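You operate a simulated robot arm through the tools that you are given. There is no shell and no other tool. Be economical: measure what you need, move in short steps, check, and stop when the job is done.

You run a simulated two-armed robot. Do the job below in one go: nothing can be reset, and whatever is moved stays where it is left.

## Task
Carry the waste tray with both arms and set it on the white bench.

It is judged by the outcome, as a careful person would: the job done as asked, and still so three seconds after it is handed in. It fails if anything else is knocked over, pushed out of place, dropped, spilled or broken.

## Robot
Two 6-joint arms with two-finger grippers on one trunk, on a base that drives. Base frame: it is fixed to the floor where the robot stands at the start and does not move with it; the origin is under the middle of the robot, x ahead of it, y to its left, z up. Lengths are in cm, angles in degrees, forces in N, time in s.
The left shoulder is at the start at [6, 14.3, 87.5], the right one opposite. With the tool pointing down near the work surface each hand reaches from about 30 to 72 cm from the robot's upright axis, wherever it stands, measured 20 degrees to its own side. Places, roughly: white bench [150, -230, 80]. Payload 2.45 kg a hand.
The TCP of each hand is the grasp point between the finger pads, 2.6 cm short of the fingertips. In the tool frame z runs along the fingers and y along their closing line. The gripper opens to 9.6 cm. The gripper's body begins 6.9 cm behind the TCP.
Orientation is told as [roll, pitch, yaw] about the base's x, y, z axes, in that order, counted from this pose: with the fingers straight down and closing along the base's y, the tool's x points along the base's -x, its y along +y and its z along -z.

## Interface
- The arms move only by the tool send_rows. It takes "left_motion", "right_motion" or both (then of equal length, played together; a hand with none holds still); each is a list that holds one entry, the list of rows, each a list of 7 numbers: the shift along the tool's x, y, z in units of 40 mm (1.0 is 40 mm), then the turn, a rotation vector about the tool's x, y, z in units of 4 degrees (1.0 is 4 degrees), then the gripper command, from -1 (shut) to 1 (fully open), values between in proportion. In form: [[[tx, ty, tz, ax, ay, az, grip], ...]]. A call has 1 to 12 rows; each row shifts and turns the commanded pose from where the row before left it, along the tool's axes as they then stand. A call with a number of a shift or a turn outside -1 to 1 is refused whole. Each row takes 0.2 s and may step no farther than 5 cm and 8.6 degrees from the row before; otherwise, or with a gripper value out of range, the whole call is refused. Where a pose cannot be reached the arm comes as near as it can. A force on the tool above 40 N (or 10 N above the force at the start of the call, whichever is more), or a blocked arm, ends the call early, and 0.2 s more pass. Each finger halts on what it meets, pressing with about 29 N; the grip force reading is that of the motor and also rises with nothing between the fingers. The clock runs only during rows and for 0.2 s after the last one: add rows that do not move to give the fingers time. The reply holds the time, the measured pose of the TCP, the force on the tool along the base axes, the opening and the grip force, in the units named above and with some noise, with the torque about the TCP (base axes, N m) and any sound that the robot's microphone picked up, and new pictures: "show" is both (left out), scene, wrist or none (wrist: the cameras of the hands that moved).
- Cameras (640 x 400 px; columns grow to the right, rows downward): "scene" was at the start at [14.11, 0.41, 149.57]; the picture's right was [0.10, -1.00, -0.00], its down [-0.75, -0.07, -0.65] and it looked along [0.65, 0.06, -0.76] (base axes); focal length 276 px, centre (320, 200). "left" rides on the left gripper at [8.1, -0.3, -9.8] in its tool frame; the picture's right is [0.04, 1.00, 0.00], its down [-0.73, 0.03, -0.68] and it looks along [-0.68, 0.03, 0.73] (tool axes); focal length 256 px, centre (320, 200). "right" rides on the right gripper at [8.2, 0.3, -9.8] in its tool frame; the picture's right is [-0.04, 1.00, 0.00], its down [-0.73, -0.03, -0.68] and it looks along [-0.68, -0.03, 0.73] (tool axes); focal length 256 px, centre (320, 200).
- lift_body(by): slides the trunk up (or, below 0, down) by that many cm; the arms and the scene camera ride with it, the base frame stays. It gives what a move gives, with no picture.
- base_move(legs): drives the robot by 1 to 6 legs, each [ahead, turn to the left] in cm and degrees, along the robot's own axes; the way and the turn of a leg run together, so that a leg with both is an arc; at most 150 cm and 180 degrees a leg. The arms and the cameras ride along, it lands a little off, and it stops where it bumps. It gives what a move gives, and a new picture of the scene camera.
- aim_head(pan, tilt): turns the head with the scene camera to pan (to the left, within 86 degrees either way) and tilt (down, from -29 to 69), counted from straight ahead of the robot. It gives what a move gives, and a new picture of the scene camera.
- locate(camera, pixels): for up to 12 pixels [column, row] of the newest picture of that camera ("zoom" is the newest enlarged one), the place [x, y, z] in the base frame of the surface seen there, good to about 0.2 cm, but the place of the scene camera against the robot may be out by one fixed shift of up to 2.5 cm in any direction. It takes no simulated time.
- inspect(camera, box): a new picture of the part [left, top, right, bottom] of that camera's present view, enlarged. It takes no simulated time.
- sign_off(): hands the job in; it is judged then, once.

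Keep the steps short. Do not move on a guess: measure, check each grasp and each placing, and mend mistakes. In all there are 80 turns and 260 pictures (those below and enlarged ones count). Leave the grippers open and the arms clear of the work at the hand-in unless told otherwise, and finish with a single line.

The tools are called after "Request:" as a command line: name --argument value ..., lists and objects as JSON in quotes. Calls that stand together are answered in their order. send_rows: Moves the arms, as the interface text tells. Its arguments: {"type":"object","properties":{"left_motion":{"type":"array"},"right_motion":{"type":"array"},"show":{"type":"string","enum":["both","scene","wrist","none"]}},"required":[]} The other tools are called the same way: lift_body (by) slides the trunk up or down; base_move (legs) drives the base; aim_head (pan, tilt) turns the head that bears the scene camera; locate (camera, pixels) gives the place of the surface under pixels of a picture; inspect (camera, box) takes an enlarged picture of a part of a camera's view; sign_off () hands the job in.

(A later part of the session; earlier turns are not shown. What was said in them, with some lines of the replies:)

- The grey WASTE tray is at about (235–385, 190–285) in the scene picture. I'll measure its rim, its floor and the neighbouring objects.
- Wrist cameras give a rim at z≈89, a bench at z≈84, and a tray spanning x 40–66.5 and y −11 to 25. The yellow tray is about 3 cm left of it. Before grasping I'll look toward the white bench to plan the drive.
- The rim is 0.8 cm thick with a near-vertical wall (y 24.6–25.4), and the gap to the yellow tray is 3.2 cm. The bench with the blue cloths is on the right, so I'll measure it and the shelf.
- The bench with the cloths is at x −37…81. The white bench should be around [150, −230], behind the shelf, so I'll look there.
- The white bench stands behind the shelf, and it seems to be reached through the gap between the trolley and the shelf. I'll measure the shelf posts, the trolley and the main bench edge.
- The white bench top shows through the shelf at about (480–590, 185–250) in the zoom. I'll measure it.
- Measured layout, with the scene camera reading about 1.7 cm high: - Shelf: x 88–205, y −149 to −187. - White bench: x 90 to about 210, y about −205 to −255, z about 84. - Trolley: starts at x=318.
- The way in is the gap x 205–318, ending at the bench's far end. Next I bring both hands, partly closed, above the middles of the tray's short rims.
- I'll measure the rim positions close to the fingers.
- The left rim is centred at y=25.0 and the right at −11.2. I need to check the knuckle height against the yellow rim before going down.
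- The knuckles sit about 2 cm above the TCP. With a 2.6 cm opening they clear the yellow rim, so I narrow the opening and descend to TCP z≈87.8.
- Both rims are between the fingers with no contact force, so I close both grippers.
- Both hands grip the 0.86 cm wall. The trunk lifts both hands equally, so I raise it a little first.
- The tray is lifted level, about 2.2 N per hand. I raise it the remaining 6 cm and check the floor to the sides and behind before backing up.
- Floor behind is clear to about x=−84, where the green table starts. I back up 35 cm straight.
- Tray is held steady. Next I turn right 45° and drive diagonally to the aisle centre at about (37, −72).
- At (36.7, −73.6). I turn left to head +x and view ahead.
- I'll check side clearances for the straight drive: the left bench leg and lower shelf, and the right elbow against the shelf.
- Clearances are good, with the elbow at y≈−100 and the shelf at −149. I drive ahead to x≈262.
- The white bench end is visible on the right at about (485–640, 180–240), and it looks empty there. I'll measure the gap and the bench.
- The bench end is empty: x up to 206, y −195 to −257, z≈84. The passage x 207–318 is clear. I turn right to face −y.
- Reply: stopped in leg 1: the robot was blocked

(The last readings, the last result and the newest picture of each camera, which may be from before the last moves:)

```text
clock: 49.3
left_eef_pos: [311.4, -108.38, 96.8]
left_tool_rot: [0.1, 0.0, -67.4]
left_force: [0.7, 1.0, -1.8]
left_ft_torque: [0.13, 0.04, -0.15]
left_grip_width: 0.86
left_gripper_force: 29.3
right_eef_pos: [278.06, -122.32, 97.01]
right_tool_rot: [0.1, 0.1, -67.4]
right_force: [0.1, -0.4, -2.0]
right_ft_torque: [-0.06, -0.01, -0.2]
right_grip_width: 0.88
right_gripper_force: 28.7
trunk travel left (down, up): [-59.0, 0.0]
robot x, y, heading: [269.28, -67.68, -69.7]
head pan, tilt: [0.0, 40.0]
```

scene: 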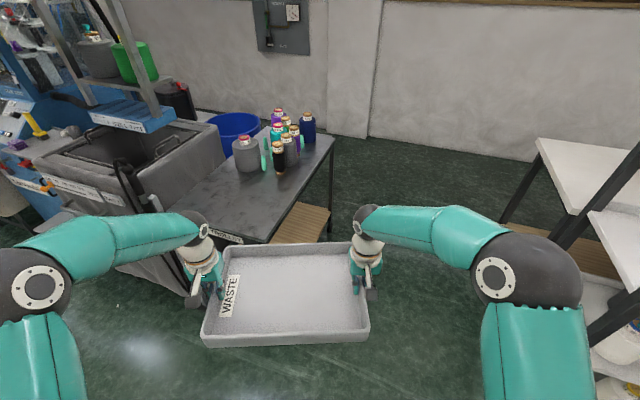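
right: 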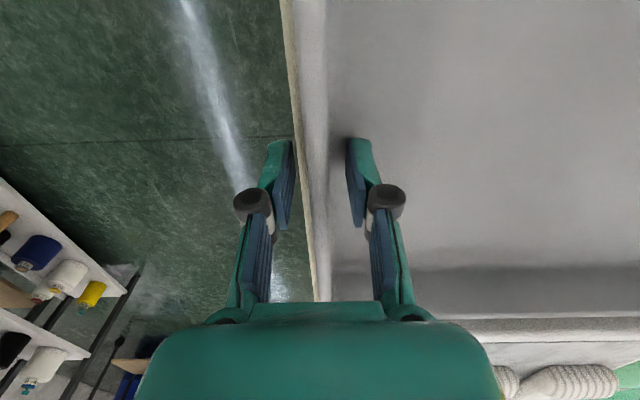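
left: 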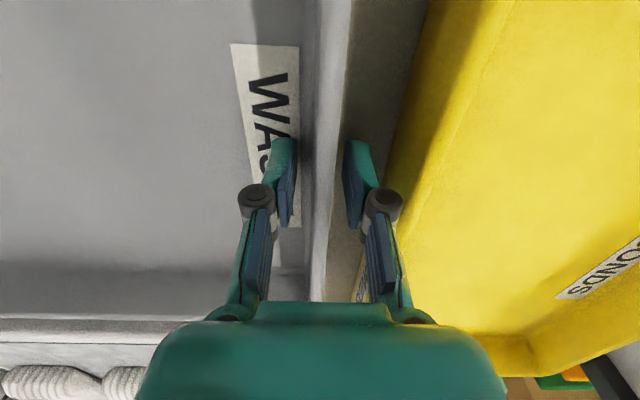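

The turn stopped at heading −69.7 because something blocked the robot, with the hands unloaded. I'll look left, right and down to find the obstacle before moving again.

Request:
aim_head --pan 86 --tilt 50

Request:
aim_head --pan 40 --tilt 60

Request:
aim_head --pan -86 --tilt 60

```text
clock: 50.9
left_eef_pos: [311.4, -108.4, 96.78]
left_tool_rot: [0.0, 0.1, -67.3]
left_force: [-0.6, 1.0, -2.7]
left_ft_torque: [0.06, 0.02, -0.16]
left_grip_width: 0.87
left_gripper_force: 28.5
right_eef_pos: [278.14, -122.19, 97.09]
right_tool_rot: [0.2, 0.0, -67.5]
right_force: [-0.8, -0.4, -1.9]
right_ft_torque: [-0.03, -0.01, -0.16]
right_grip_width: 0.86
right_gripper_force: 29.1
trunk travel left (down, up): [-59.0, 0.0]
robot x, y, heading: [269.13, -67.56, -69.9]
head pan, tilt: [85.9, 50.0]
```

scene: 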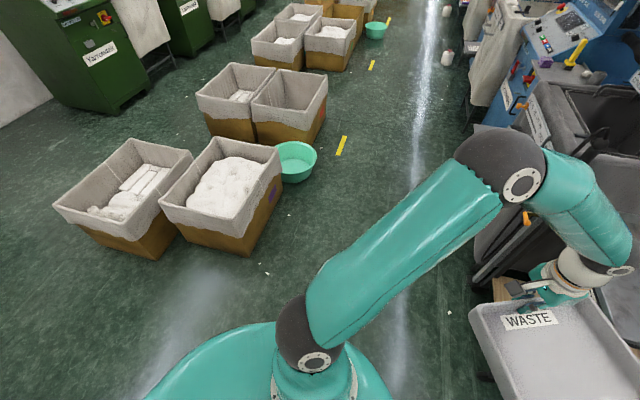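

```text
clock: 52.0
left_eef_pos: [311.54, -108.38, 96.76]
left_tool_rot: [0.1, 0.0, -67.3]
left_force: [-0.2, 1.3, -2.8]
left_ft_torque: [0.0, 0.02, -0.14]
left_grip_width: 0.87
left_gripper_force: 29.3
right_eef_pos: [278.08, -122.32, 96.9]
right_tool_rot: [0.1, 0.0, -67.5]
right_force: [-0.1, -0.5, -1.9]
right_ft_torque: [0.04, 0.04, -0.16]
right_grip_width: 0.9
right_gripper_force: 28.6
trunk travel left (down, up): [-59.0, 0.0]
robot x, y, heading: [268.75, -67.82, -69.6]
head pan, tilt: [40.0, 60.0]
```

scene: 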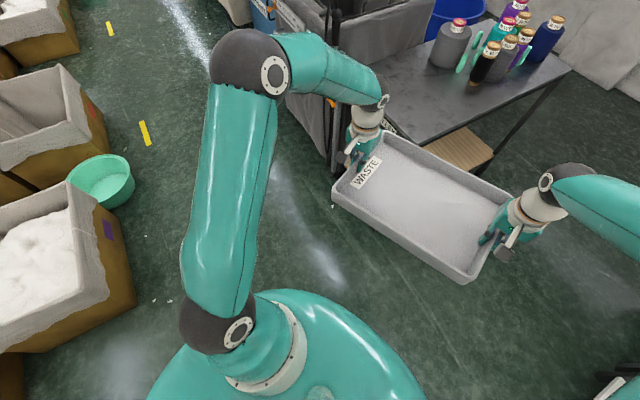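

```text
clock: 54.1
left_eef_pos: [311.57, -108.46, 96.84]
left_tool_rot: [0.1, 0.0, -67.4]
left_force: [0.3, 0.6, -1.3]
left_ft_torque: [0.03, 0.01, -0.11]
left_grip_width: 0.9
left_gripper_force: 28.9
right_eef_pos: [278.09, -122.31, 96.98]
right_tool_rot: [0.1, 0.0, -67.4]
right_force: [-0.2, -0.2, -2.3]
right_ft_torque: [-0.02, 0.01, -0.19]
right_grip_width: 0.88
right_gripper_force: 28.9
trunk travel left (down, up): [-59.0, 0.0]
robot x, y, heading: [269.24, -67.8, -69.8]
head pan, tilt: [-85.9, 60.0]
```

scene: 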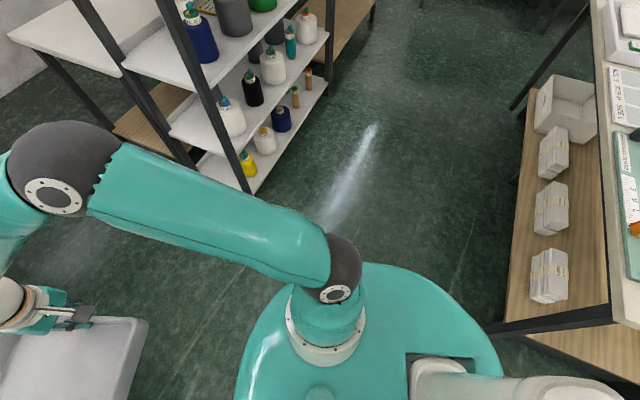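

The robot's long rear deck at (490, 330) has come up against the main bench's end leg at (500–610, 320). I'll measure it.

Request:
locate --camera "scene" --pixels '[[495, 340], [515, 330], [500, 375], [450, 290], [380, 265], [300, 290], [245, 350], [605, 320], [605, 100], [610, 330], [235, 395], [560, 370]]'

Request:
inspect --camera "scene" --box '[420, 200, 640, 400]'

```text
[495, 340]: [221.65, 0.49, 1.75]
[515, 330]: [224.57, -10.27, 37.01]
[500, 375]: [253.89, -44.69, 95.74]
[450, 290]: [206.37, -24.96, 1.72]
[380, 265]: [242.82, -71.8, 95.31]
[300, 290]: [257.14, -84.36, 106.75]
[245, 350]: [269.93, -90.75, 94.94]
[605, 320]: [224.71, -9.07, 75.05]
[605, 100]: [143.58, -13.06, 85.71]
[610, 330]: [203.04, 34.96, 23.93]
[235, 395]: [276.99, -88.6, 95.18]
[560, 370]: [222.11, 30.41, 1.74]
```

```text
2.00 times, centred on (530, 300) of scene
```

zoom: 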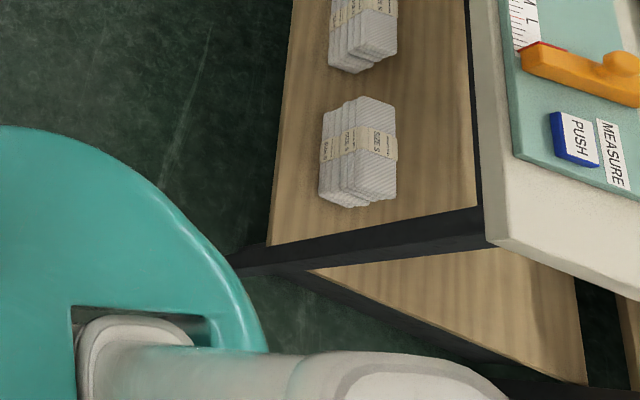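

I'm not sure which side blocked. I'll look at the left-front area and measure the cart handle against the left arm and tray.

Request:
aim_head --pan 45 --tilt 50

Request:
inspect --camera "scene" --box '[200, 0, 520, 230]'

Request:
inspect --camera "left" --box '[0, 0, 640, 400]'

Request:
inspect --camera "right" --box '[0, 0, 640, 400]'

```text
clock: 56.2
left_eef_pos: [311.51, -108.4, 96.78]
left_tool_rot: [0.0, 0.0, -67.3]
left_force: [0.0, 0.6, -1.6]
left_ft_torque: [0.02, -0.03, -0.15]
left_grip_width: 0.91
left_gripper_force: 29.2
right_eef_pos: [278.13, -122.22, 97.06]
right_tool_rot: [0.1, 0.1, -67.4]
right_force: [-0.2, -1.8, -1.9]
right_ft_torque: [-0.01, 0.04, -0.23]
right_grip_width: 0.9
right_gripper_force: 29.0
trunk travel left (down, up): [-59.0, 0.0]
robot x, y, heading: [269.12, -67.67, -69.7]
head pan, tilt: [45.0, 50.0]
```

scene: 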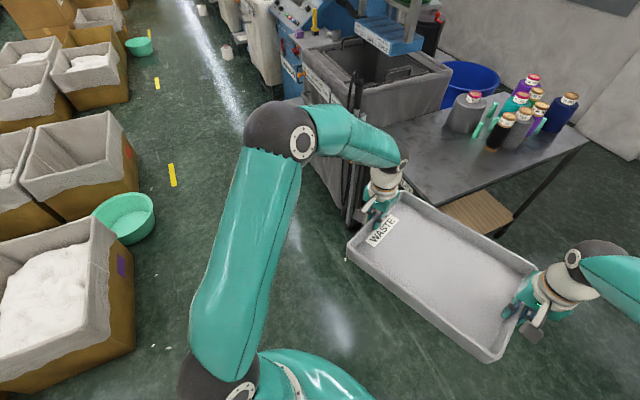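

```text
1.74 times, centred on (360, 115) of scene
```

zoom: 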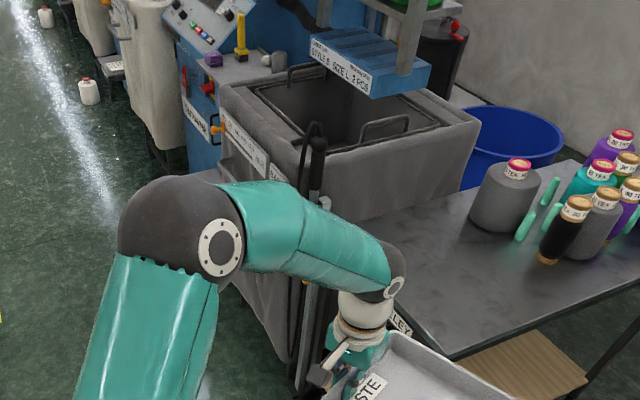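

```text
1.00 times, centred on (320, 200) of left (not enlarged: the box is as wide or as high as the picture)
```

zoom: 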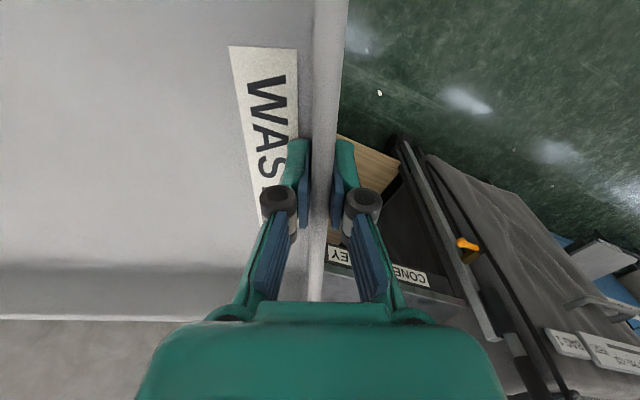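

```text
1.00 times, centred on (320, 200) of right (not enlarged: the box is as wide or as high as the picture)
```

zoom: 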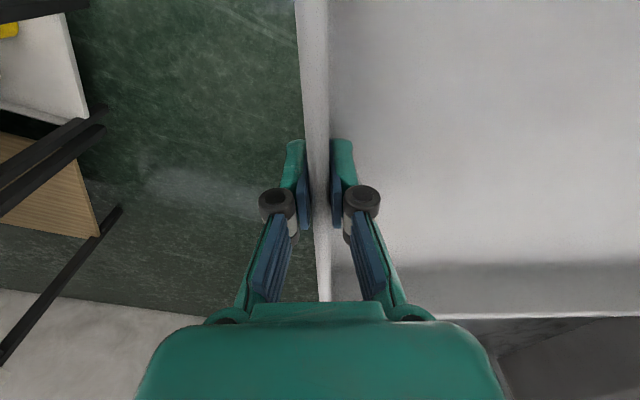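

A dark pole stands at zoom (318, 145), just behind the left forearm. I'll measure it and the arm.

Request:
locate --camera "scene" --pixels '[[359, 82], [356, 95], [340, 120], [370, 140], [300, 140], [275, 110], [350, 215], [400, 165], [410, 190], [350, 235], [378, 180]]'

Request:
locate --camera "left" --pixels '[[405, 145], [440, 220], [480, 310], [515, 345], [340, 255], [410, 275], [335, 100]]'

```text
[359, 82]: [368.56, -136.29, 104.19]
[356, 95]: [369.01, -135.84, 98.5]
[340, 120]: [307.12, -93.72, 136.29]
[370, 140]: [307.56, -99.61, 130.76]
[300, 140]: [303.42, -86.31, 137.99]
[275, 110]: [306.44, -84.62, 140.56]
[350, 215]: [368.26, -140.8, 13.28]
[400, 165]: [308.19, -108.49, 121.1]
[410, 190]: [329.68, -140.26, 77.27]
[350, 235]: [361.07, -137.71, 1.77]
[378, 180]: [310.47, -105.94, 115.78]
```

```text
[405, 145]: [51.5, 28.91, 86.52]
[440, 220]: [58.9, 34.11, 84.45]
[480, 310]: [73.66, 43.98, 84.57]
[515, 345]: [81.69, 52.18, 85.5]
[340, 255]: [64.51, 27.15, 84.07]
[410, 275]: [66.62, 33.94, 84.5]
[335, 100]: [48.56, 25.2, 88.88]
```

The pole is at x=368, well clear. Next I measure the boxes on the robot's left rear.

Request:
aim_head --pan 86 --tilt 65

Request:
locate --camera "scene" --pixels '[[150, 200], [245, 200], [255, 120], [170, 260], [160, 330], [60, 200], [300, 110], [250, 250], [470, 270], [430, 330], [200, 350], [330, 290]]'

```text
clock: 57.3
left_eef_pos: [311.57, -108.39, 96.72]
left_tool_rot: [0.2, -0.1, -67.4]
left_force: [0.0, 1.2, -1.8]
left_ft_torque: [0.03, 0.02, -0.12]
left_grip_width: 0.91
left_gripper_force: 28.9
right_eef_pos: [278.07, -122.37, 97.02]
right_tool_rot: [0.1, 0.0, -67.5]
right_force: [0.6, -1.1, -1.8]
right_ft_torque: [-0.02, 0.01, -0.18]
right_grip_width: 0.87
right_gripper_force: 29.2
trunk travel left (down, up): [-59.0, 0.0]
robot x, y, heading: [268.95, -68.3, -69.9]
head pan, tilt: [85.9, 65.0]
```

scene: 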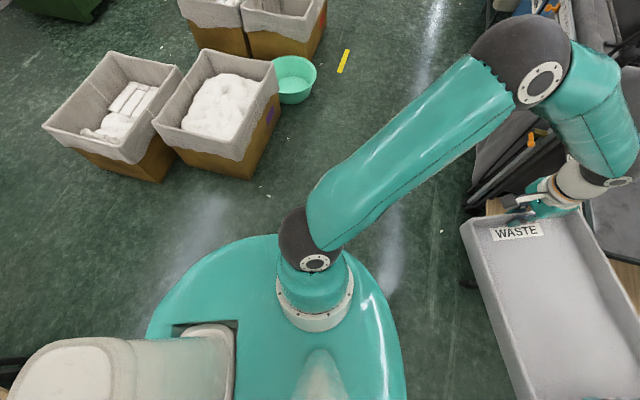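

```text
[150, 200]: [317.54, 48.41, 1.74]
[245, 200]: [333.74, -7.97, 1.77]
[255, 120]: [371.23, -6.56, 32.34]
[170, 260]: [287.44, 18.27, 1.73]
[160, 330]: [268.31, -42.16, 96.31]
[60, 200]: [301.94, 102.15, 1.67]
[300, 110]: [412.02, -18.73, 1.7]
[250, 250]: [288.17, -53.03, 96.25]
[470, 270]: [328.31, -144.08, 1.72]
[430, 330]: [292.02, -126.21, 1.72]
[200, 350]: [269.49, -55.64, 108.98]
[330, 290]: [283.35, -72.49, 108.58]
```

The boxes are clear too, about 80 cm away. I'll check the pale column at the lower left and the dark thing beside it at (10, 375).

Request:
locate --camera "scene" --pixels '[[90, 370], [60, 380], [30, 392], [10, 370], [5, 365], [5, 395], [130, 370], [215, 360], [160, 300], [20, 345]]'

Request:
inspect --camera "scene" --box '[0, 280, 200, 400]'

```text
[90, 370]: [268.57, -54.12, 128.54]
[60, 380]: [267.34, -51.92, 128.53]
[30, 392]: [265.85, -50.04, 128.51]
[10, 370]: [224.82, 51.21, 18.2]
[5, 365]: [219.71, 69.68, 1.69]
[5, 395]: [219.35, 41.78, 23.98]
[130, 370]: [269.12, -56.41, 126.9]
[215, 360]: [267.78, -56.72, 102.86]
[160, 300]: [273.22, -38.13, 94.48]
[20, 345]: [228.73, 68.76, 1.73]
```

```text
3.20 times, centred on (100, 340) of scene
```

zoom: 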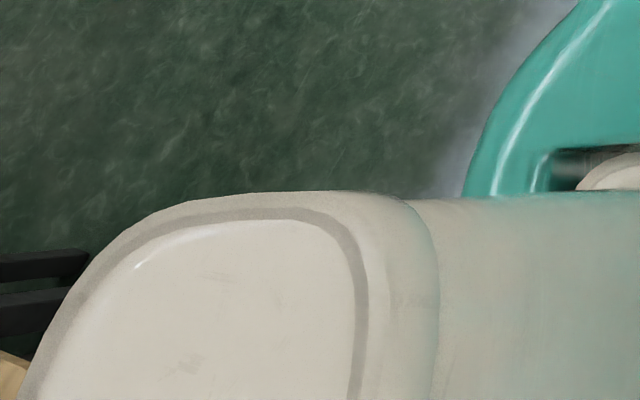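

No moved objects: the bench leg still reads x≈224.5. The only thing within reach of the base's rear is that leg, so I ease forward 15 cm away from it and check.

Request:
base_move --legs '[[15, 0]]'

Request:
aim_head --pan 0 --tilt 50

```text
clock: 58.7
left_eef_pos: [316.66, -122.57, 96.66]
left_tool_rot: [0.1, 0.2, -67.4]
left_force: [0.2, 0.0, -3.1]
left_ft_torque: [0.12, -0.01, -0.16]
left_grip_width: 0.9
left_gripper_force: 29.0
right_eef_pos: [283.33, -136.67, 96.82]
right_tool_rot: [0.2, 0.2, -67.4]
right_force: [0.7, -1.8, -2.6]
right_ft_torque: [0.02, 0.03, -0.15]
right_grip_width: 0.85
right_gripper_force: 28.6
trunk travel left (down, up): [-59.0, 0.0]
robot x, y, heading: [274.33, -82.34, -69.8]
head pan, tilt: [85.9, 65.0]
```

scene: 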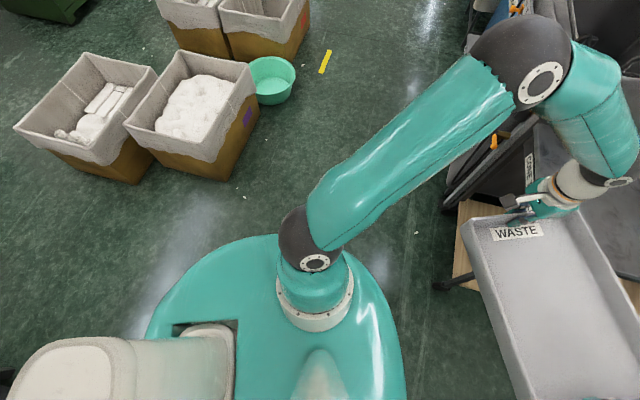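

```text
clock: 60.3
left_eef_pos: [316.62, -122.56, 96.78]
left_tool_rot: [0.0, 0.1, -67.3]
left_force: [0.6, 1.2, -2.8]
left_ft_torque: [0.05, 0.02, -0.12]
left_grip_width: 0.88
left_gripper_force: 29.0
right_eef_pos: [283.25, -136.44, 97.03]
right_tool_rot: [0.0, 0.1, -67.4]
right_force: [-0.6, 0.3, -2.7]
right_ft_torque: [-0.05, 0.0, -0.16]
right_grip_width: 0.87
right_gripper_force: 29.4
trunk travel left (down, up): [-59.0, 0.0]
robot x, y, heading: [273.97, -81.91, -69.6]
head pan, tilt: [0.0, 50.0]
```

scene: 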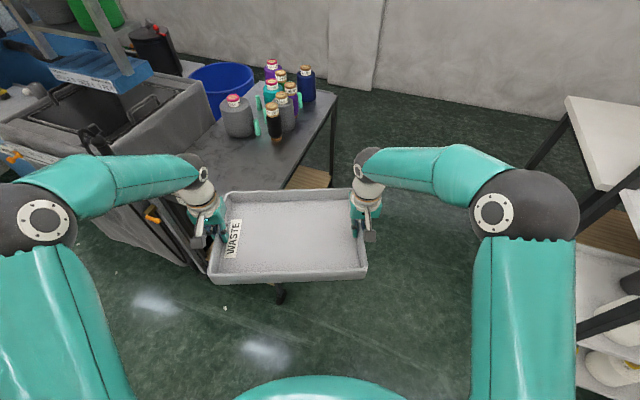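

It moved forward freely. Now I turn right 21°, which swings the tray away from the trolley.

Request:
base_move --legs '[[0, -21]]'

```text
clock: 61.9
left_eef_pos: [298.66, -135.37, 96.86]
left_tool_rot: [0.2, 0.0, -89.2]
left_force: [1.2, 0.9, -2.3]
left_ft_torque: [0.14, 0.0, -0.15]
left_grip_width: 0.88
left_gripper_force: 28.5
right_eef_pos: [262.54, -135.96, 97.08]
right_tool_rot: [0.0, 0.2, -89.1]
right_force: [-0.6, -1.3, -3.7]
right_ft_torque: [-0.08, 0.07, -0.18]
right_grip_width: 0.86
right_gripper_force: 29.2
trunk travel left (down, up): [-59.0, 0.0]
robot x, y, heading: [276.26, -82.26, -91.3]
head pan, tilt: [0.0, 50.0]
```

scene: 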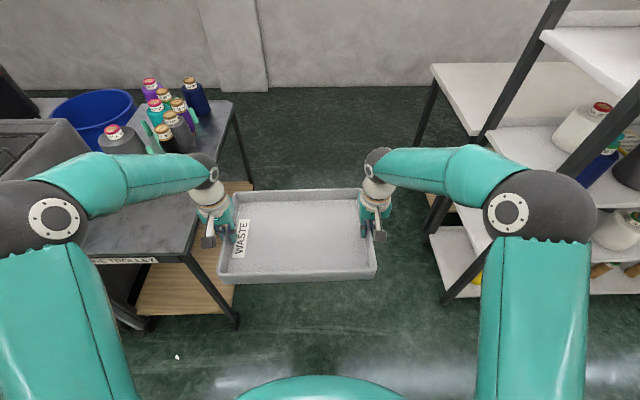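

Heading is −91 at (276, −82). I want to be nearer x≈260, so I turn a further 8° right and drive 100 cm into the passage.

Request:
base_move --legs '[[0, -8], [60, 0]]'

```text
clock: 66.0
left_eef_pos: [281.73, -195.28, 96.81]
left_tool_rot: [0.1, 0.1, -97.0]
left_force: [1.9, 0.6, -2.5]
left_ft_torque: [-0.08, -0.03, -0.07]
left_grip_width: 0.88
left_gripper_force: 28.7
right_eef_pos: [246.02, -190.85, 97.23]
right_tool_rot: [0.0, 0.1, -96.8]
right_force: [-0.4, -1.6, -1.9]
right_ft_torque: [0.14, 0.05, -0.16]
right_grip_width: 0.9
right_gripper_force: 29.5
trunk travel left (down, up): [-59.0, 0.0]
robot x, y, heading: [266.86, -139.49, -99.1]
head pan, tilt: [0.0, 50.0]
```

scene: 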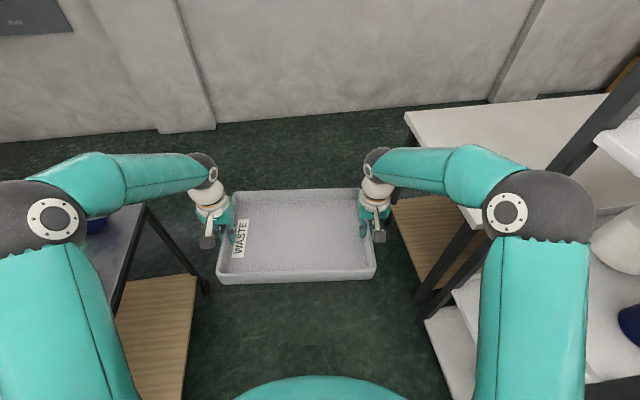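

The passage is clear. Turning at the bench end would bring the robot's rear close to the trolley. Instead I'll go past into the open area on the window side and face the bench's long side from there. I continue to y≈−308.

Request:
base_move --legs '[[50, 0], [0, 7], [120, 0]]'

Request:
aim_head --pan -60 --tilt 40

```text
clock: 75.3
left_eef_pos: [272.1, -363.4, 96.88]
left_tool_rot: [0.1, 0.1, -91.7]
left_force: [0.7, 0.6, -2.7]
left_ft_torque: [-0.1, -0.04, -0.06]
left_grip_width: 0.88
left_gripper_force: 29.7
right_eef_pos: [236.02, -362.4, 97.16]
right_tool_rot: [0.0, 0.1, -91.5]
right_force: [-0.5, -0.7, -2.0]
right_ft_torque: [0.14, 0.02, -0.15]
right_grip_width: 0.89
right_gripper_force: 28.6
trunk travel left (down, up): [-59.0, 0.0]
robot x, y, heading: [251.81, -308.88, -94.4]
head pan, tilt: [0.0, 50.0]
```

scene: 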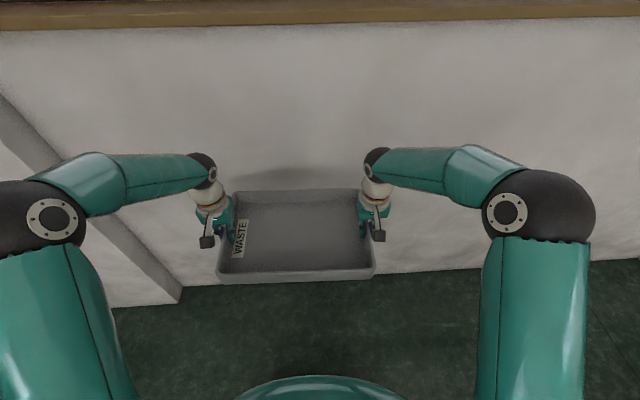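

```text
clock: 76.7
left_eef_pos: [272.05, -363.4, 96.95]
left_tool_rot: [0.2, 0.2, -91.7]
left_force: [0.1, 0.4, -1.6]
left_ft_torque: [0.03, -0.02, -0.06]
left_grip_width: 0.87
left_gripper_force: 28.7
right_eef_pos: [235.99, -362.35, 97.16]
right_tool_rot: [0.0, 0.1, -91.6]
right_force: [-0.5, -0.2, -0.9]
right_ft_torque: [-0.06, 0.04, -0.18]
right_grip_width: 0.9
right_gripper_force: 28.6
trunk travel left (down, up): [-59.0, 0.0]
robot x, y, heading: [251.57, -309.17, -94.3]
head pan, tilt: [-60.0, 40.0]
```

scene: 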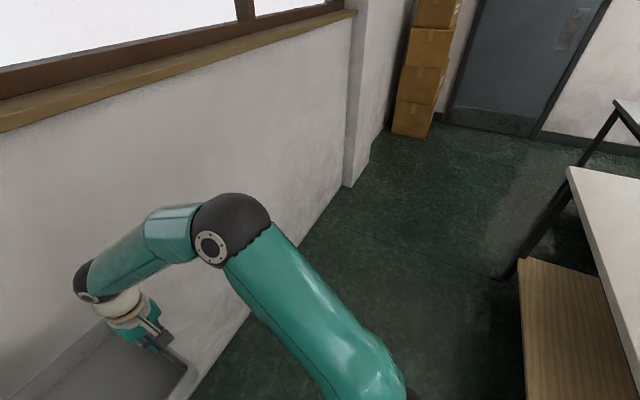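

The tray front is about 17 cm from the wall. I'll check the wall, the pilaster and the bench edge before turning right.

Request:
locate --camera "scene" --pixels '[[345, 185], [215, 380], [200, 100], [330, 60], [568, 168], [518, 258], [610, 200], [510, 278], [425, 135], [600, 180]]'

```text
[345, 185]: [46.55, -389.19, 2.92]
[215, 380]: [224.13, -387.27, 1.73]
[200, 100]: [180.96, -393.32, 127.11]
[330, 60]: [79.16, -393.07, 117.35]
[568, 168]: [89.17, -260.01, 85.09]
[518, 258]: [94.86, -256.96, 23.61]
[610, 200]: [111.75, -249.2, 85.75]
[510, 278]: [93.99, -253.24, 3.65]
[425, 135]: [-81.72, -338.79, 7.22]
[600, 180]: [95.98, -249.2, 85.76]
```

Wall at y≈−393. I back 10 cm for margin, then turn right to face −x.

Request:
base_move --legs '[[-10, 0], [0, -86]]'

Request:
aim_head --pan -60 --tilt 45

```text
clock: 81.2
left_eef_pos: [205.06, -333.09, 97.0]
left_tool_rot: [0.4, 0.2, -166.3]
left_force: [-0.3, 1.0, -1.7]
left_ft_torque: [-0.07, -0.29, 0.09]
left_grip_width: 0.87
left_gripper_force: 29.1
right_eef_pos: [196.43, -298.06, 97.19]
right_tool_rot: [0.4, 0.1, -166.1]
right_force: [-0.7, 1.2, -1.6]
right_ft_torque: [-0.2, 0.19, -0.02]
right_grip_width: 0.88
right_gripper_force: 29.3
trunk travel left (down, up): [-59.0, 0.0]
robot x, y, heading: [253.41, -305.83, -170.7]
head pan, tilt: [-60.0, 40.0]
stopped in leg 2: the robot was blocked; the commanded pose is now the measured one
```

scene: 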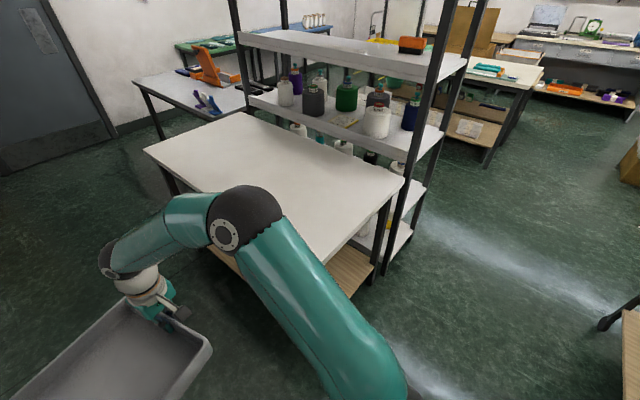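

```text
clock: 81.8
left_eef_pos: [205.22, -333.6, 97.02]
left_tool_rot: [0.0, 0.1, -166.2]
left_force: [1.3, -0.3, -2.2]
left_ft_torque: [0.01, -0.03, -0.06]
left_grip_width: 0.88
left_gripper_force: 29.2
right_eef_pos: [196.66, -298.57, 97.31]
right_tool_rot: [0.0, 0.1, -166.1]
right_force: [-0.7, -0.3, -2.0]
right_ft_torque: [0.0, -0.05, -0.2]
right_grip_width: 0.89
right_gripper_force: 29.0
trunk travel left (down, up): [-59.0, 0.0]
robot x, y, heading: [253.83, -305.74, -170.5]
head pan, tilt: [-60.0, 45.0]
```

scene: 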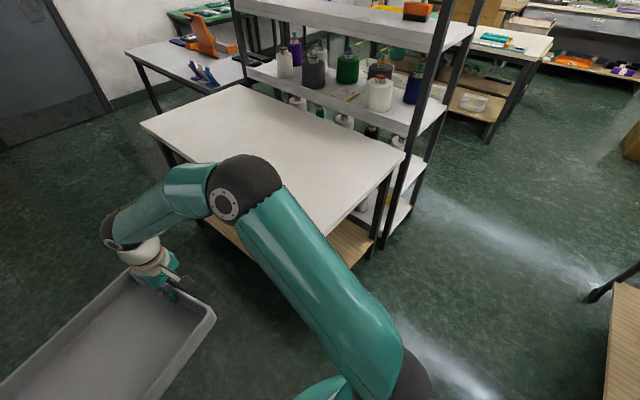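

It was blocked again, this time in open space with nothing near and the hands unloaded. It seems to be the drive stalling on long turns, so I'll use short ones. The white bench is completely empty. I drive ahead 78 cm alongside it, then make short right turns.

Request:
base_move --legs '[[78, 0]]'

Request:
base_move --legs '[[0, -35]]'

Request:
aim_head --pan 0 --tilt 50

```text
clock: 86.0
left_eef_pos: [127.88, -342.48, 96.99]
left_tool_rot: [0.1, 0.2, -168.7]
left_force: [0.0, -0.1, -2.1]
left_ft_torque: [-0.03, -0.02, -0.06]
left_grip_width: 0.86
left_gripper_force: 29.2
right_eef_pos: [120.58, -307.13, 97.31]
right_tool_rot: [0.1, 0.1, -168.4]
right_force: [-0.6, -0.8, -2.3]
right_ft_torque: [-0.01, -0.01, -0.2]
right_grip_width: 0.89
right_gripper_force: 29.1
trunk travel left (down, up): [-59.0, 0.0]
robot x, y, heading: [177.35, -316.89, -173.0]
head pan, tilt: [-60.0, 45.0]
```

scene: 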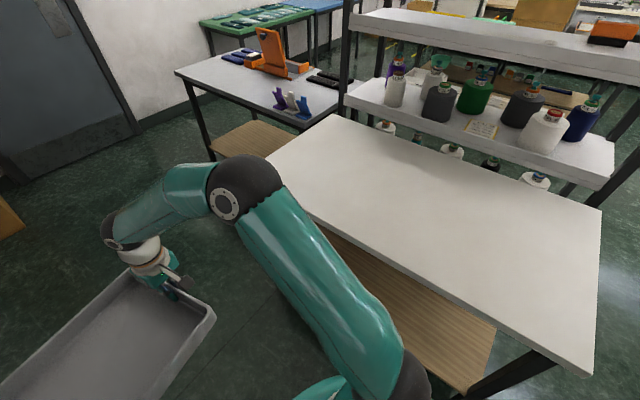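

```text
clock: 88.3
left_eef_pos: [122.09, -310.27, 97.03]
left_tool_rot: [0.2, 0.2, 157.2]
left_force: [0.5, -0.5, -1.7]
left_ft_torque: [-0.05, -0.14, -0.07]
left_grip_width: 0.87
left_gripper_force: 29.2
right_eef_pos: [136.08, -277.09, 97.29]
right_tool_rot: [0.2, 0.2, 157.4]
right_force: [-0.7, 0.2, -1.8]
right_ft_torque: [0.02, 0.1, -0.24]
right_grip_width: 0.88
right_gripper_force: 28.9
trunk travel left (down, up): [-59.0, 0.0]
robot x, y, heading: [176.16, -319.55, 152.7]
head pan, tilt: [-60.0, 45.0]
```

scene: 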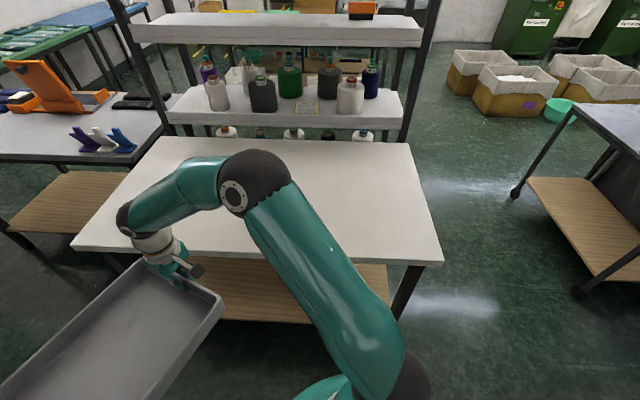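

```text
clock: 89.6
left_eef_pos: [122.07, -310.28, 97.17]
left_tool_rot: [0.1, 0.1, 157.2]
left_force: [0.9, -0.2, -1.8]
left_ft_torque: [-0.08, -0.22, -0.04]
left_grip_width: 0.84
left_gripper_force: 28.9
right_eef_pos: [136.02, -277.12, 97.29]
right_tool_rot: [0.1, 0.1, 157.3]
right_force: [0.1, 0.1, -2.1]
right_ft_torque: [0.08, 0.23, -0.22]
right_grip_width: 0.87
right_gripper_force: 28.8
trunk travel left (down, up): [-59.0, 0.0]
robot x, y, heading: [176.28, -319.67, 152.7]
head pan, tilt: [0.0, 50.0]
```

scene: 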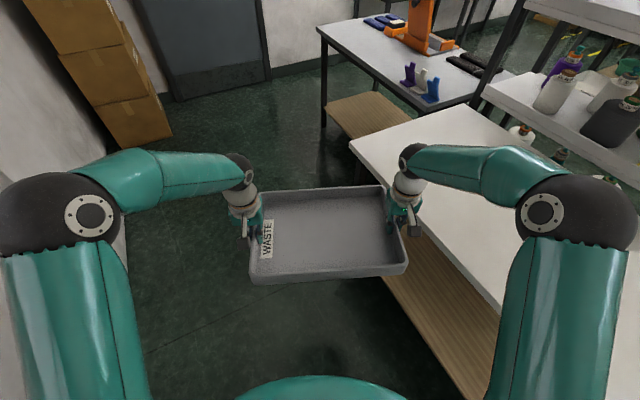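

Good. I continue turning right in two more short turns until the hands' yaw is 90.

Request:
base_move --legs '[[0, -35]]'

Request:
base_move --legs '[[0, -32]]'

```text
clock: 91.8
left_eef_pos: [136.6, -281.23, 97.22]
left_tool_rot: [0.2, 0.3, 123.0]
left_force: [0.1, -0.2, -2.0]
left_ft_torque: [-0.16, -0.08, -0.02]
left_grip_width: 0.87
left_gripper_force: 29.2
right_eef_pos: [166.85, -261.68, 97.34]
right_tool_rot: [0.1, 0.2, 123.2]
right_force: [-1.1, -0.2, -3.0]
right_ft_torque: [0.13, 0.04, -0.19]
right_grip_width: 0.89
right_gripper_force: 29.6
trunk travel left (down, up): [-59.0, 0.0]
robot x, y, heading: [173.4, -321.05, 118.7]
head pan, tilt: [0.0, 50.0]
```

scene: 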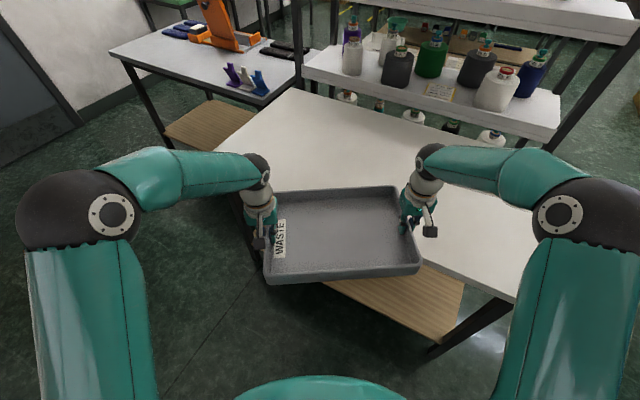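

```text
clock: 93.9
left_eef_pos: [162.72, -267.96, 97.14]
left_tool_rot: [0.2, 0.3, 91.5]
left_force: [0.1, -0.6, -2.5]
left_ft_torque: [0.1, -0.03, 0.0]
left_grip_width: 0.87
left_gripper_force: 28.8
right_eef_pos: [198.85, -267.15, 97.41]
right_tool_rot: [0.1, 0.2, 91.5]
right_force: [-0.2, 0.3, -1.3]
right_ft_torque: [-0.1, -0.02, -0.16]
right_grip_width: 0.88
right_gripper_force: 28.9
trunk travel left (down, up): [-59.0, 0.0]
robot x, y, heading: [170.2, -320.48, 87.5]
head pan, tilt: [0.0, 50.0]
```

scene: 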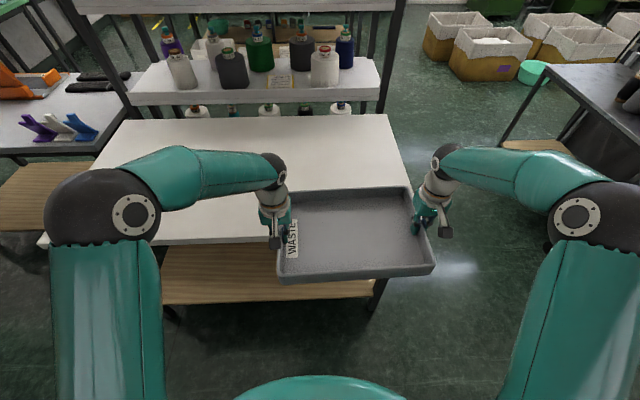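

The tray is square to the bench with yaw 91.5. The hands have drifted right relative to the body, which I'll correct with the arms. First I drive 24 cm forward so the tray is over the bench.

Request:
base_move --legs '[[24, 0]]'

Request:
aim_head --pan -5 --tilt 60

```text
clock: 95.7
left_eef_pos: [163.33, -243.78, 97.13]
left_tool_rot: [0.3, 0.2, 91.8]
left_force: [0.6, -0.1, -2.6]
left_ft_torque: [-0.07, -0.03, 0.02]
left_grip_width: 0.9
left_gripper_force: 29.1
right_eef_pos: [199.32, -242.63, 97.41]
right_tool_rot: [0.1, 0.1, 91.9]
right_force: [0.4, 1.0, -2.3]
right_ft_torque: [-0.03, -0.01, -0.14]
right_grip_width: 0.86
right_gripper_force: 29.4
trunk travel left (down, up): [-59.0, 0.0]
robot x, y, heading: [171.22, -296.9, 88.1]
head pan, tilt: [0.0, 50.0]
```

scene: 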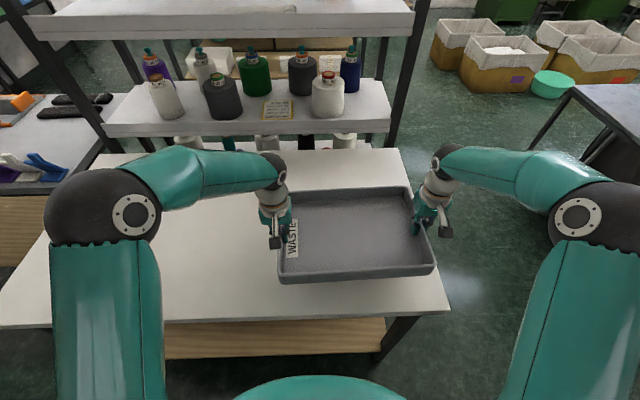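

```text
clock: 96.4
left_eef_pos: [163.36, -243.95, 97.22]
left_tool_rot: [0.3, 0.1, 91.8]
left_force: [1.3, -0.4, -2.6]
left_ft_torque: [0.02, -0.02, 0.08]
left_grip_width: 0.88
left_gripper_force: 29.0
right_eef_pos: [199.28, -242.74, 97.56]
right_tool_rot: [0.1, 0.2, 92.0]
right_force: [-0.1, 0.7, -1.8]
right_ft_torque: [-0.04, 0.0, -0.09]
right_grip_width: 0.9
right_gripper_force: 28.6
trunk travel left (down, up): [-59.0, 0.0]
robot x, y, heading: [171.22, -296.53, 88.0]
head pan, tilt: [-5.0, 60.0]
```

scene: 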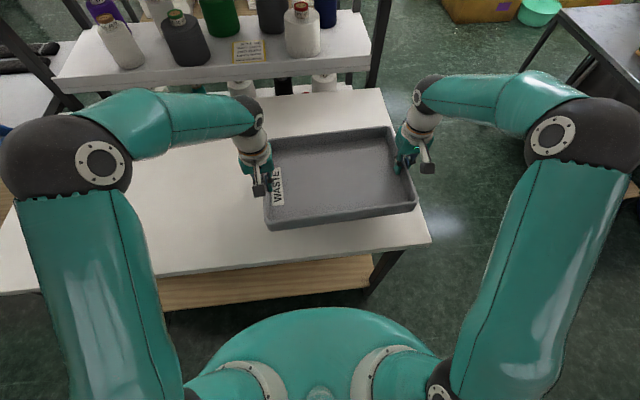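

Tray over the bench and level. I shift both hands together about 8 cm left and 6 cm forward, to sit well inside the bench edges.

Request:
send_rows --left_motion '[[[-0.19, 0.25, 0, 0, 0, 0, -1], [-0.19, 0.25, 0, 0, 0, 0, -1], [-0.19, 0.25, 0, 0, 0, 0, -1], [-0.19, 0.25, 0, 0, 0, 0, -1], [-0.19, 0.25, 0, 0, 0, 0, -1], [-0.19, 0.25, 0, 0, 0, 0, -1], [-0.19, 0.25, 0, 0, 0, 0, -1], [-0.19, 0.25, 0, 0, 0, 0, -1], [0, 0, 0, 0, 0, 0, -1]]]' --right_motion '[[[-0.19, 0.25, 0, 0, 0, 0, -1], [-0.19, 0.25, 0, 0, 0, 0, -1], [-0.19, 0.25, 0, 0, 0, 0, -1], [-0.19, 0.25, 0, 0, 0, 0, -1], [-0.19, 0.25, 0, 0, 0, 0, -1], [-0.19, 0.25, 0, 0, 0, 0, -1], [-0.19, 0.25, 0, 0, 0, 0, -1], [-0.19, 0.25, 0, 0, 0, 0, -1], [0, 0, 0, 0, 0, 0, -1]]]' --show "scene"

```text
clock: 98.4
left_eef_pos: [155.18, -238.22, 97.32]
left_tool_rot: [0.2, 0.2, 91.8]
left_force: [-1.0, -0.5, -2.1]
left_ft_torque: [-0.04, 0.02, 0.07]
left_grip_width: 0.87
left_gripper_force: 29.3
right_eef_pos: [191.09, -236.95, 97.53]
right_tool_rot: [0.1, 0.3, 92.0]
right_force: [1.0, 0.4, -1.4]
right_ft_torque: [0.05, -0.05, -0.14]
right_grip_width: 0.89
right_gripper_force: 29.1
trunk travel left (down, up): [-59.0, 0.0]
robot x, y, heading: [171.55, -296.64, 88.0]
head pan, tilt: [-5.0, 60.0]
```

scene: 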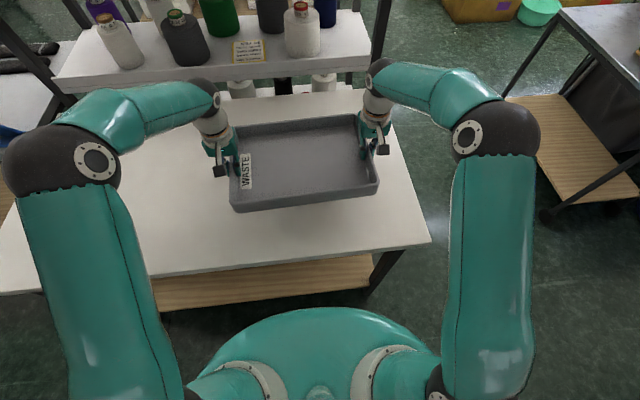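

The tray spans x 155–191 and y −251 to −224, well inside the bench. By the same reference the bench top is at z≈84, so contact is expected at TCP z≈87.7. I lower the trunk 8.5 cm first.

Request:
lift_body --by -8.5

Request:
inspect --camera "scene" --box '[170, 70, 430, 270]'

Request:
locate --camera "zoom" --pixels '[[200, 380], [400, 370], [300, 335], [340, 200], [500, 310], [160, 100]]'

```text
clock: 99.6
left_eef_pos: [155.1, -237.99, 88.81]
left_tool_rot: [0.2, 0.0, 91.8]
left_force: [-1.2, -0.5, -2.2]
left_ft_torque: [0.02, 0.03, 0.05]
left_grip_width: 0.87
left_gripper_force: 29.0
right_eef_pos: [191.28, -236.94, 89.13]
right_tool_rot: [0.1, 0.3, 92.0]
right_force: [1.3, 0.5, -2.7]
right_ft_torque: [-0.03, -0.02, -0.13]
right_grip_width: 0.87
right_gripper_force: 28.7
trunk travel left (down, up): [-50.5, 8.5]
robot x, y, heading: [171.46, -296.49, 87.8]
head pan, tilt: [-5.0, 60.0]
```

```text
2.00 times, centred on (300, 170) of scene
```

zoom: 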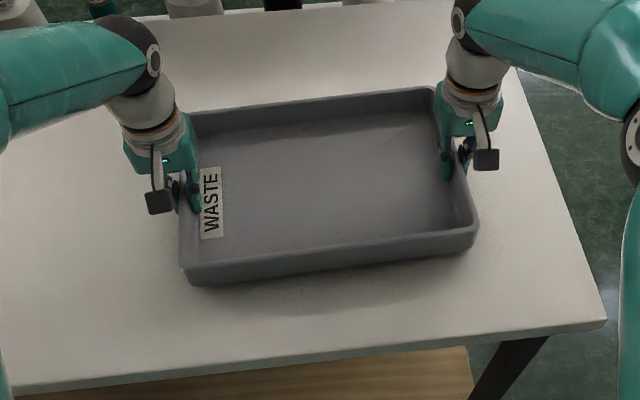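

```text
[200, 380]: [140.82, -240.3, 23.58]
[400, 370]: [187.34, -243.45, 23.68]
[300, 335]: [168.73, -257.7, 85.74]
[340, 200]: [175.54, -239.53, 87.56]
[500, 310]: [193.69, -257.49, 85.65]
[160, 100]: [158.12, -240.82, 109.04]
```

About 1.2 cm remains. I lower it in small steps and watch the vertical forces.

Request:
lift_body --by -0.9

Request:
lift_body --by -0.3

```text
clock: 100.2
left_eef_pos: [155.04, -238.0, 87.83]
left_tool_rot: [0.2, 0.1, 91.8]
left_force: [-1.6, -0.3, -2.7]
left_ft_torque: [0.01, 0.05, 0.05]
left_grip_width: 0.88
left_gripper_force: 28.9
right_eef_pos: [191.26, -236.84, 88.16]
right_tool_rot: [0.1, 0.2, 92.0]
right_force: [1.3, 0.4, -1.8]
right_ft_torque: [0.01, -0.06, -0.14]
right_grip_width: 0.87
right_gripper_force: 29.3
trunk travel left (down, up): [-49.6, 9.4]
robot x, y, heading: [171.92, -296.55, 87.7]
head pan, tilt: [-5.0, 60.0]
```

```text
clock: 100.7
left_eef_pos: [155.06, -238.06, 87.69]
left_tool_rot: [0.2, 0.0, 91.8]
left_force: [-2.2, -0.9, 7.3]
left_ft_torque: [0.32, 0.03, -0.05]
left_grip_width: 0.87
left_gripper_force: 28.7
right_eef_pos: [191.13, -236.86, 87.91]
right_tool_rot: [0.1, 0.0, 92.0]
right_force: [0.9, 1.7, -2.4]
right_ft_torque: [0.95, 0.0, -0.14]
right_grip_width: 0.88
right_gripper_force: 29.1
trunk travel left (down, up): [-49.3, 9.7]
robot x, y, heading: [171.39, -296.41, 88.0]
head pan, tilt: [-5.0, 60.0]
```

The left side has touched (+7 N) and the right is about 0.2 cm up. I lower only the right hand a little and ease the left.

Request:
send_rows --left_motion '[[[0, 0, -0.01, 0, 0, 0, -1], [0, 0, 0, 0, 0, 0, -1]]]' --right_motion '[[[0, 0, 0.05, 0, 0, 0, -1], [0, 0, 0, 0, 0, 0, -1]]]' --show "none"

```text
clock: 101.3
left_eef_pos: [155.13, -238.12, 87.64]
left_tool_rot: [0.2, 0.1, 91.8]
left_force: [-3.2, 1.1, -0.7]
left_ft_torque: [0.93, 0.12, 0.0]
left_grip_width: 0.9
left_gripper_force: 28.5
right_eef_pos: [191.11, -236.94, 87.8]
right_tool_rot: [0.0, -0.1, 92.0]
right_force: [2.4, 1.3, 11.1]
right_ft_torque: [0.41, -0.05, -0.12]
right_grip_width: 0.91
right_gripper_force: 28.6
trunk travel left (down, up): [-49.3, 9.7]
robot x, y, heading: [171.7, -296.69, 88.1]
head pan, tilt: [-5.0, 60.0]
```

Both sides are down. I open both grippers.

Request:
send_rows --left_motion '[[[0, 0, 0, 0, 0, 0, -0.8], [0, 0, 0, 0, 0, 0, -0.6], [0, 0, 0, 0, 0, 0, -0.35], [0, 0, 0, 0, 0, 0, -0.2], [0, 0, 0, 0, 0, 0, -0.2]]]' --right_motion '[[[0, 0, 0, 0, 0, 0, -0.8], [0, 0, 0, 0, 0, 0, -0.6], [0, 0, 0, 0, 0, 0, -0.35], [0, 0, 0, 0, 0, 0, -0.2], [0, 0, 0, 0, 0, 0, -0.2]]]'

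```text
clock: 102.5
left_eef_pos: [155.06, -237.98, 87.64]
left_tool_rot: [0.3, 0.1, 91.7]
left_force: [-0.3, 0.3, 0.3]
left_ft_torque: [0.02, 0.02, 0.05]
left_grip_width: 3.85
left_gripper_force: 0.0
right_eef_pos: [191.23, -237.04, 87.59]
right_tool_rot: [0.1, 0.1, 91.9]
right_force: [-0.6, 0.3, -0.1]
right_ft_torque: [0.02, 0.03, -0.01]
right_grip_width: 3.84
right_gripper_force: 0.0
trunk travel left (down, up): [-49.3, 9.7]
robot x, y, heading: [171.83, -296.72, 88.0]
head pan, tilt: [-5.0, 60.0]
```

scene: 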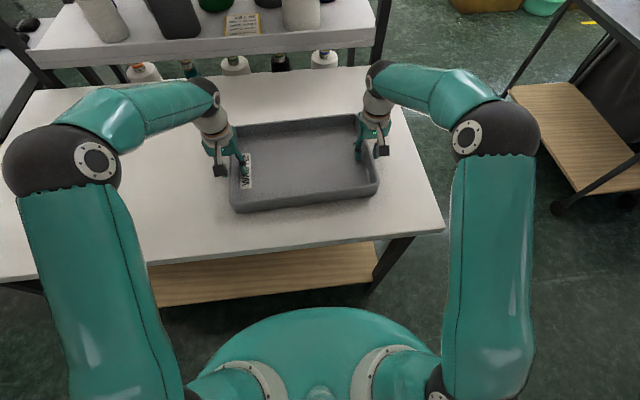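
right: 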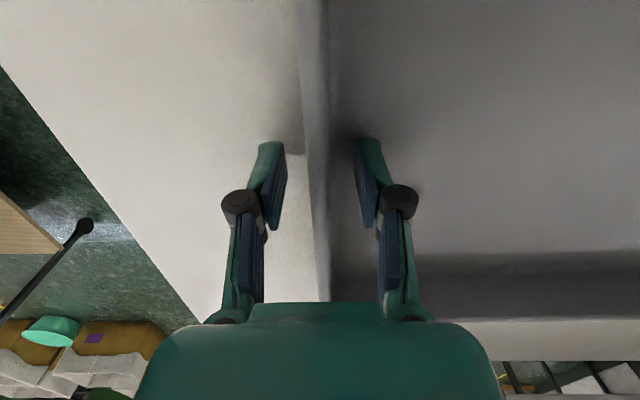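
left: 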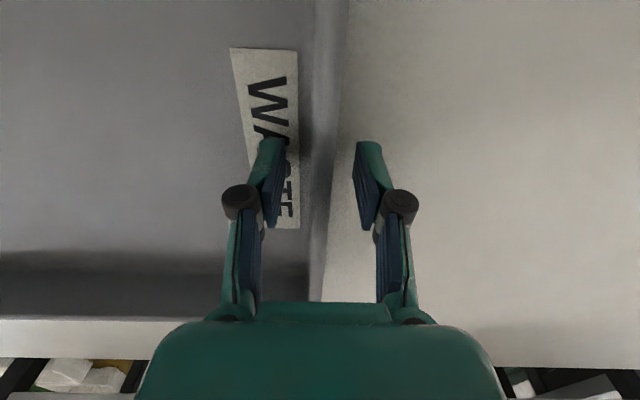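

The fingers are free on both sides and the forces are zero. I raise both hands straight up about 14 cm, then open fully.

Request:
send_rows --left_motion '[[[0, 0, -0.5, 0, 0, 0, -0.2], [0, 0, -0.6, 0, 0, 0, -0.2], [0, 0, -0.6, 0, 0, 0, -0.2], [0, 0, -0.6, 0, 0, 0, 0.2], [0, 0, -0.6, 0, 0, 0, 0.6], [0, 0, -0.6, 0, 0, 0, 1], [0, 0, 0, 0, 0, 0, 1], [0, 0, 0, 0, 0, 0, 1]]]' --right_motion '[[[0, 0, -0.5, 0, 0, 0, -0.2], [0, 0, -0.6, 0, 0, 0, -0.2], [0, 0, -0.6, 0, 0, 0, -0.2], [0, 0, -0.6, 0, 0, 0, 0.2], [0, 0, -0.6, 0, 0, 0, 0.6], [0, 0, -0.6, 0, 0, 0, 1], [0, 0, 0, 0, 0, 0, 1], [0, 0, 0, 0, 0, 0, 1]]]'

Request:
locate --camera "left" --pixels '[[200, 100], [450, 100]]'

Request:
inspect --camera "scene" --box '[150, 60, 450, 270]'

```text
clock: 104.3
left_eef_pos: [155.27, -238.15, 101.41]
left_tool_rot: [0.2, 0.1, 91.8]
left_force: [0.6, -0.1, 0.1]
left_ft_torque: [-0.02, -0.03, -0.03]
left_grip_width: 9.58
left_gripper_force: 0.1
right_eef_pos: [191.17, -236.93, 101.67]
right_tool_rot: [0.1, 0.3, 92.0]
right_force: [-0.3, 0.5, 0.0]
right_ft_torque: [-0.01, 0.01, 0.0]
right_grip_width: 9.59
right_gripper_force: 0.1
trunk travel left (down, up): [-49.3, 9.7]
robot x, y, heading: [171.67, -296.24, 87.9]
head pan, tilt: [-5.0, 60.0]
```

scene: 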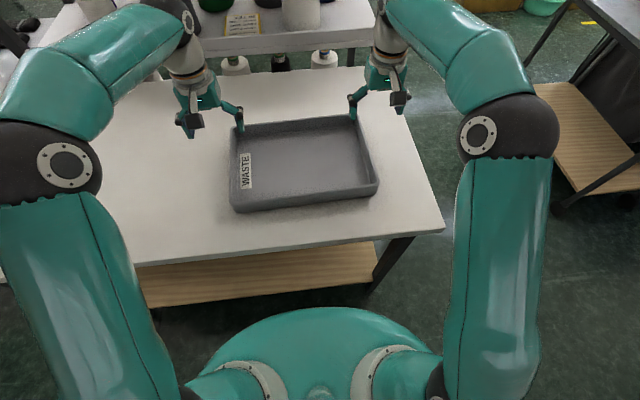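
right: 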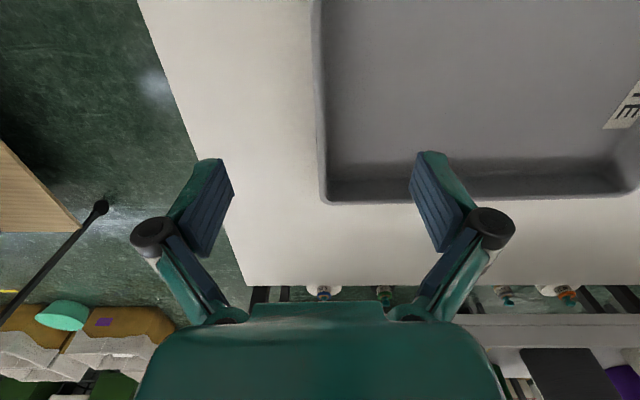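
left: 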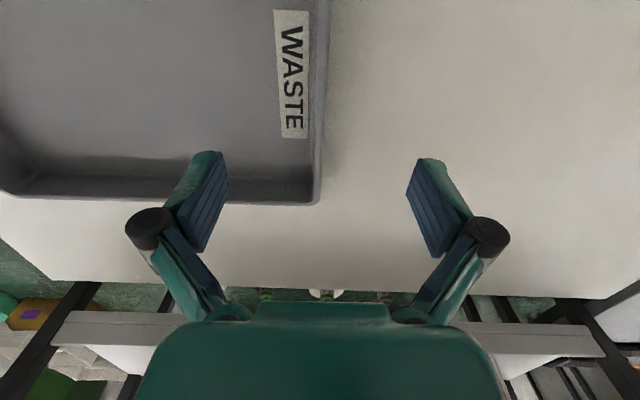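

```text
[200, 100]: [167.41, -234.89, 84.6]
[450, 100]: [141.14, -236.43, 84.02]
```

```text
1.90 times, centred on (300, 165) of scene
```

zoom: 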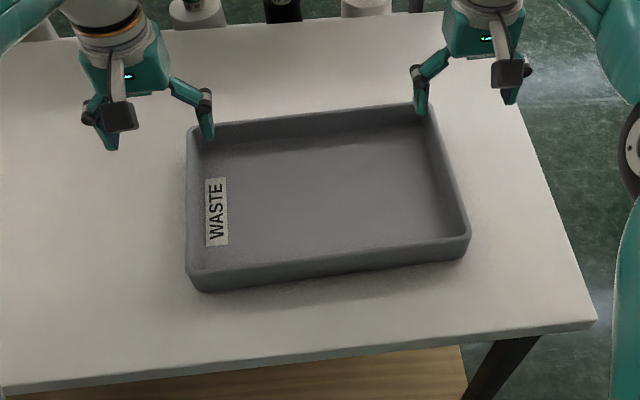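

The tray rests flat (floor 84.6, bench 84.0), about 7 cm or more from every bench edge. I back the robot 15 cm so the arms are well clear.

Request:
base_move --legs '[[-15, 0]]'

```text
clock: 105.7
left_eef_pos: [154.67, -253.36, 101.47]
left_tool_rot: [0.2, 0.1, 91.9]
left_force: [0.4, -0.3, -0.1]
left_ft_torque: [0.03, 0.02, 0.01]
left_grip_width: 9.61
left_gripper_force: 0.1
right_eef_pos: [190.47, -252.06, 101.5]
right_tool_rot: [0.1, -0.1, 92.1]
right_force: [-0.6, -0.7, 0.2]
right_ft_torque: [0.04, -0.03, -0.01]
right_grip_width: 9.61
right_gripper_force: 0.1
trunk travel left (down, up): [-49.3, 9.7]
robot x, y, heading: [170.83, -311.85, 88.1]
head pan, tilt: [-5.0, 60.0]
```

scene: 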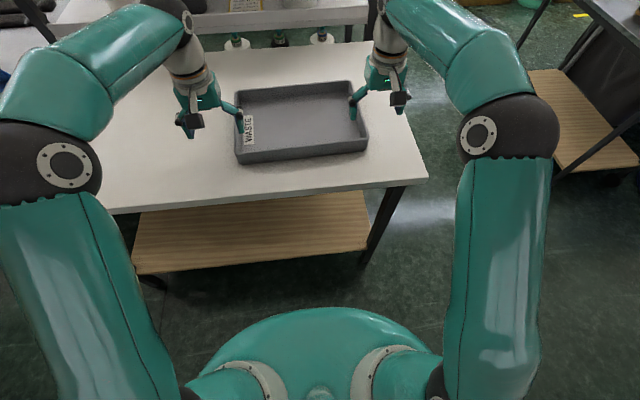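

The tray stands stable on the white bench, the grippers are open, and the arms are clear. I hand in.

Request:
sign_off

```text
The job is handed in.
```

The waste tray was carried with both arms and now sits flat on the white bench, grippers open and arms clear; two turns stopped as blocked on the way, but I saw nothing moved or knocked over.
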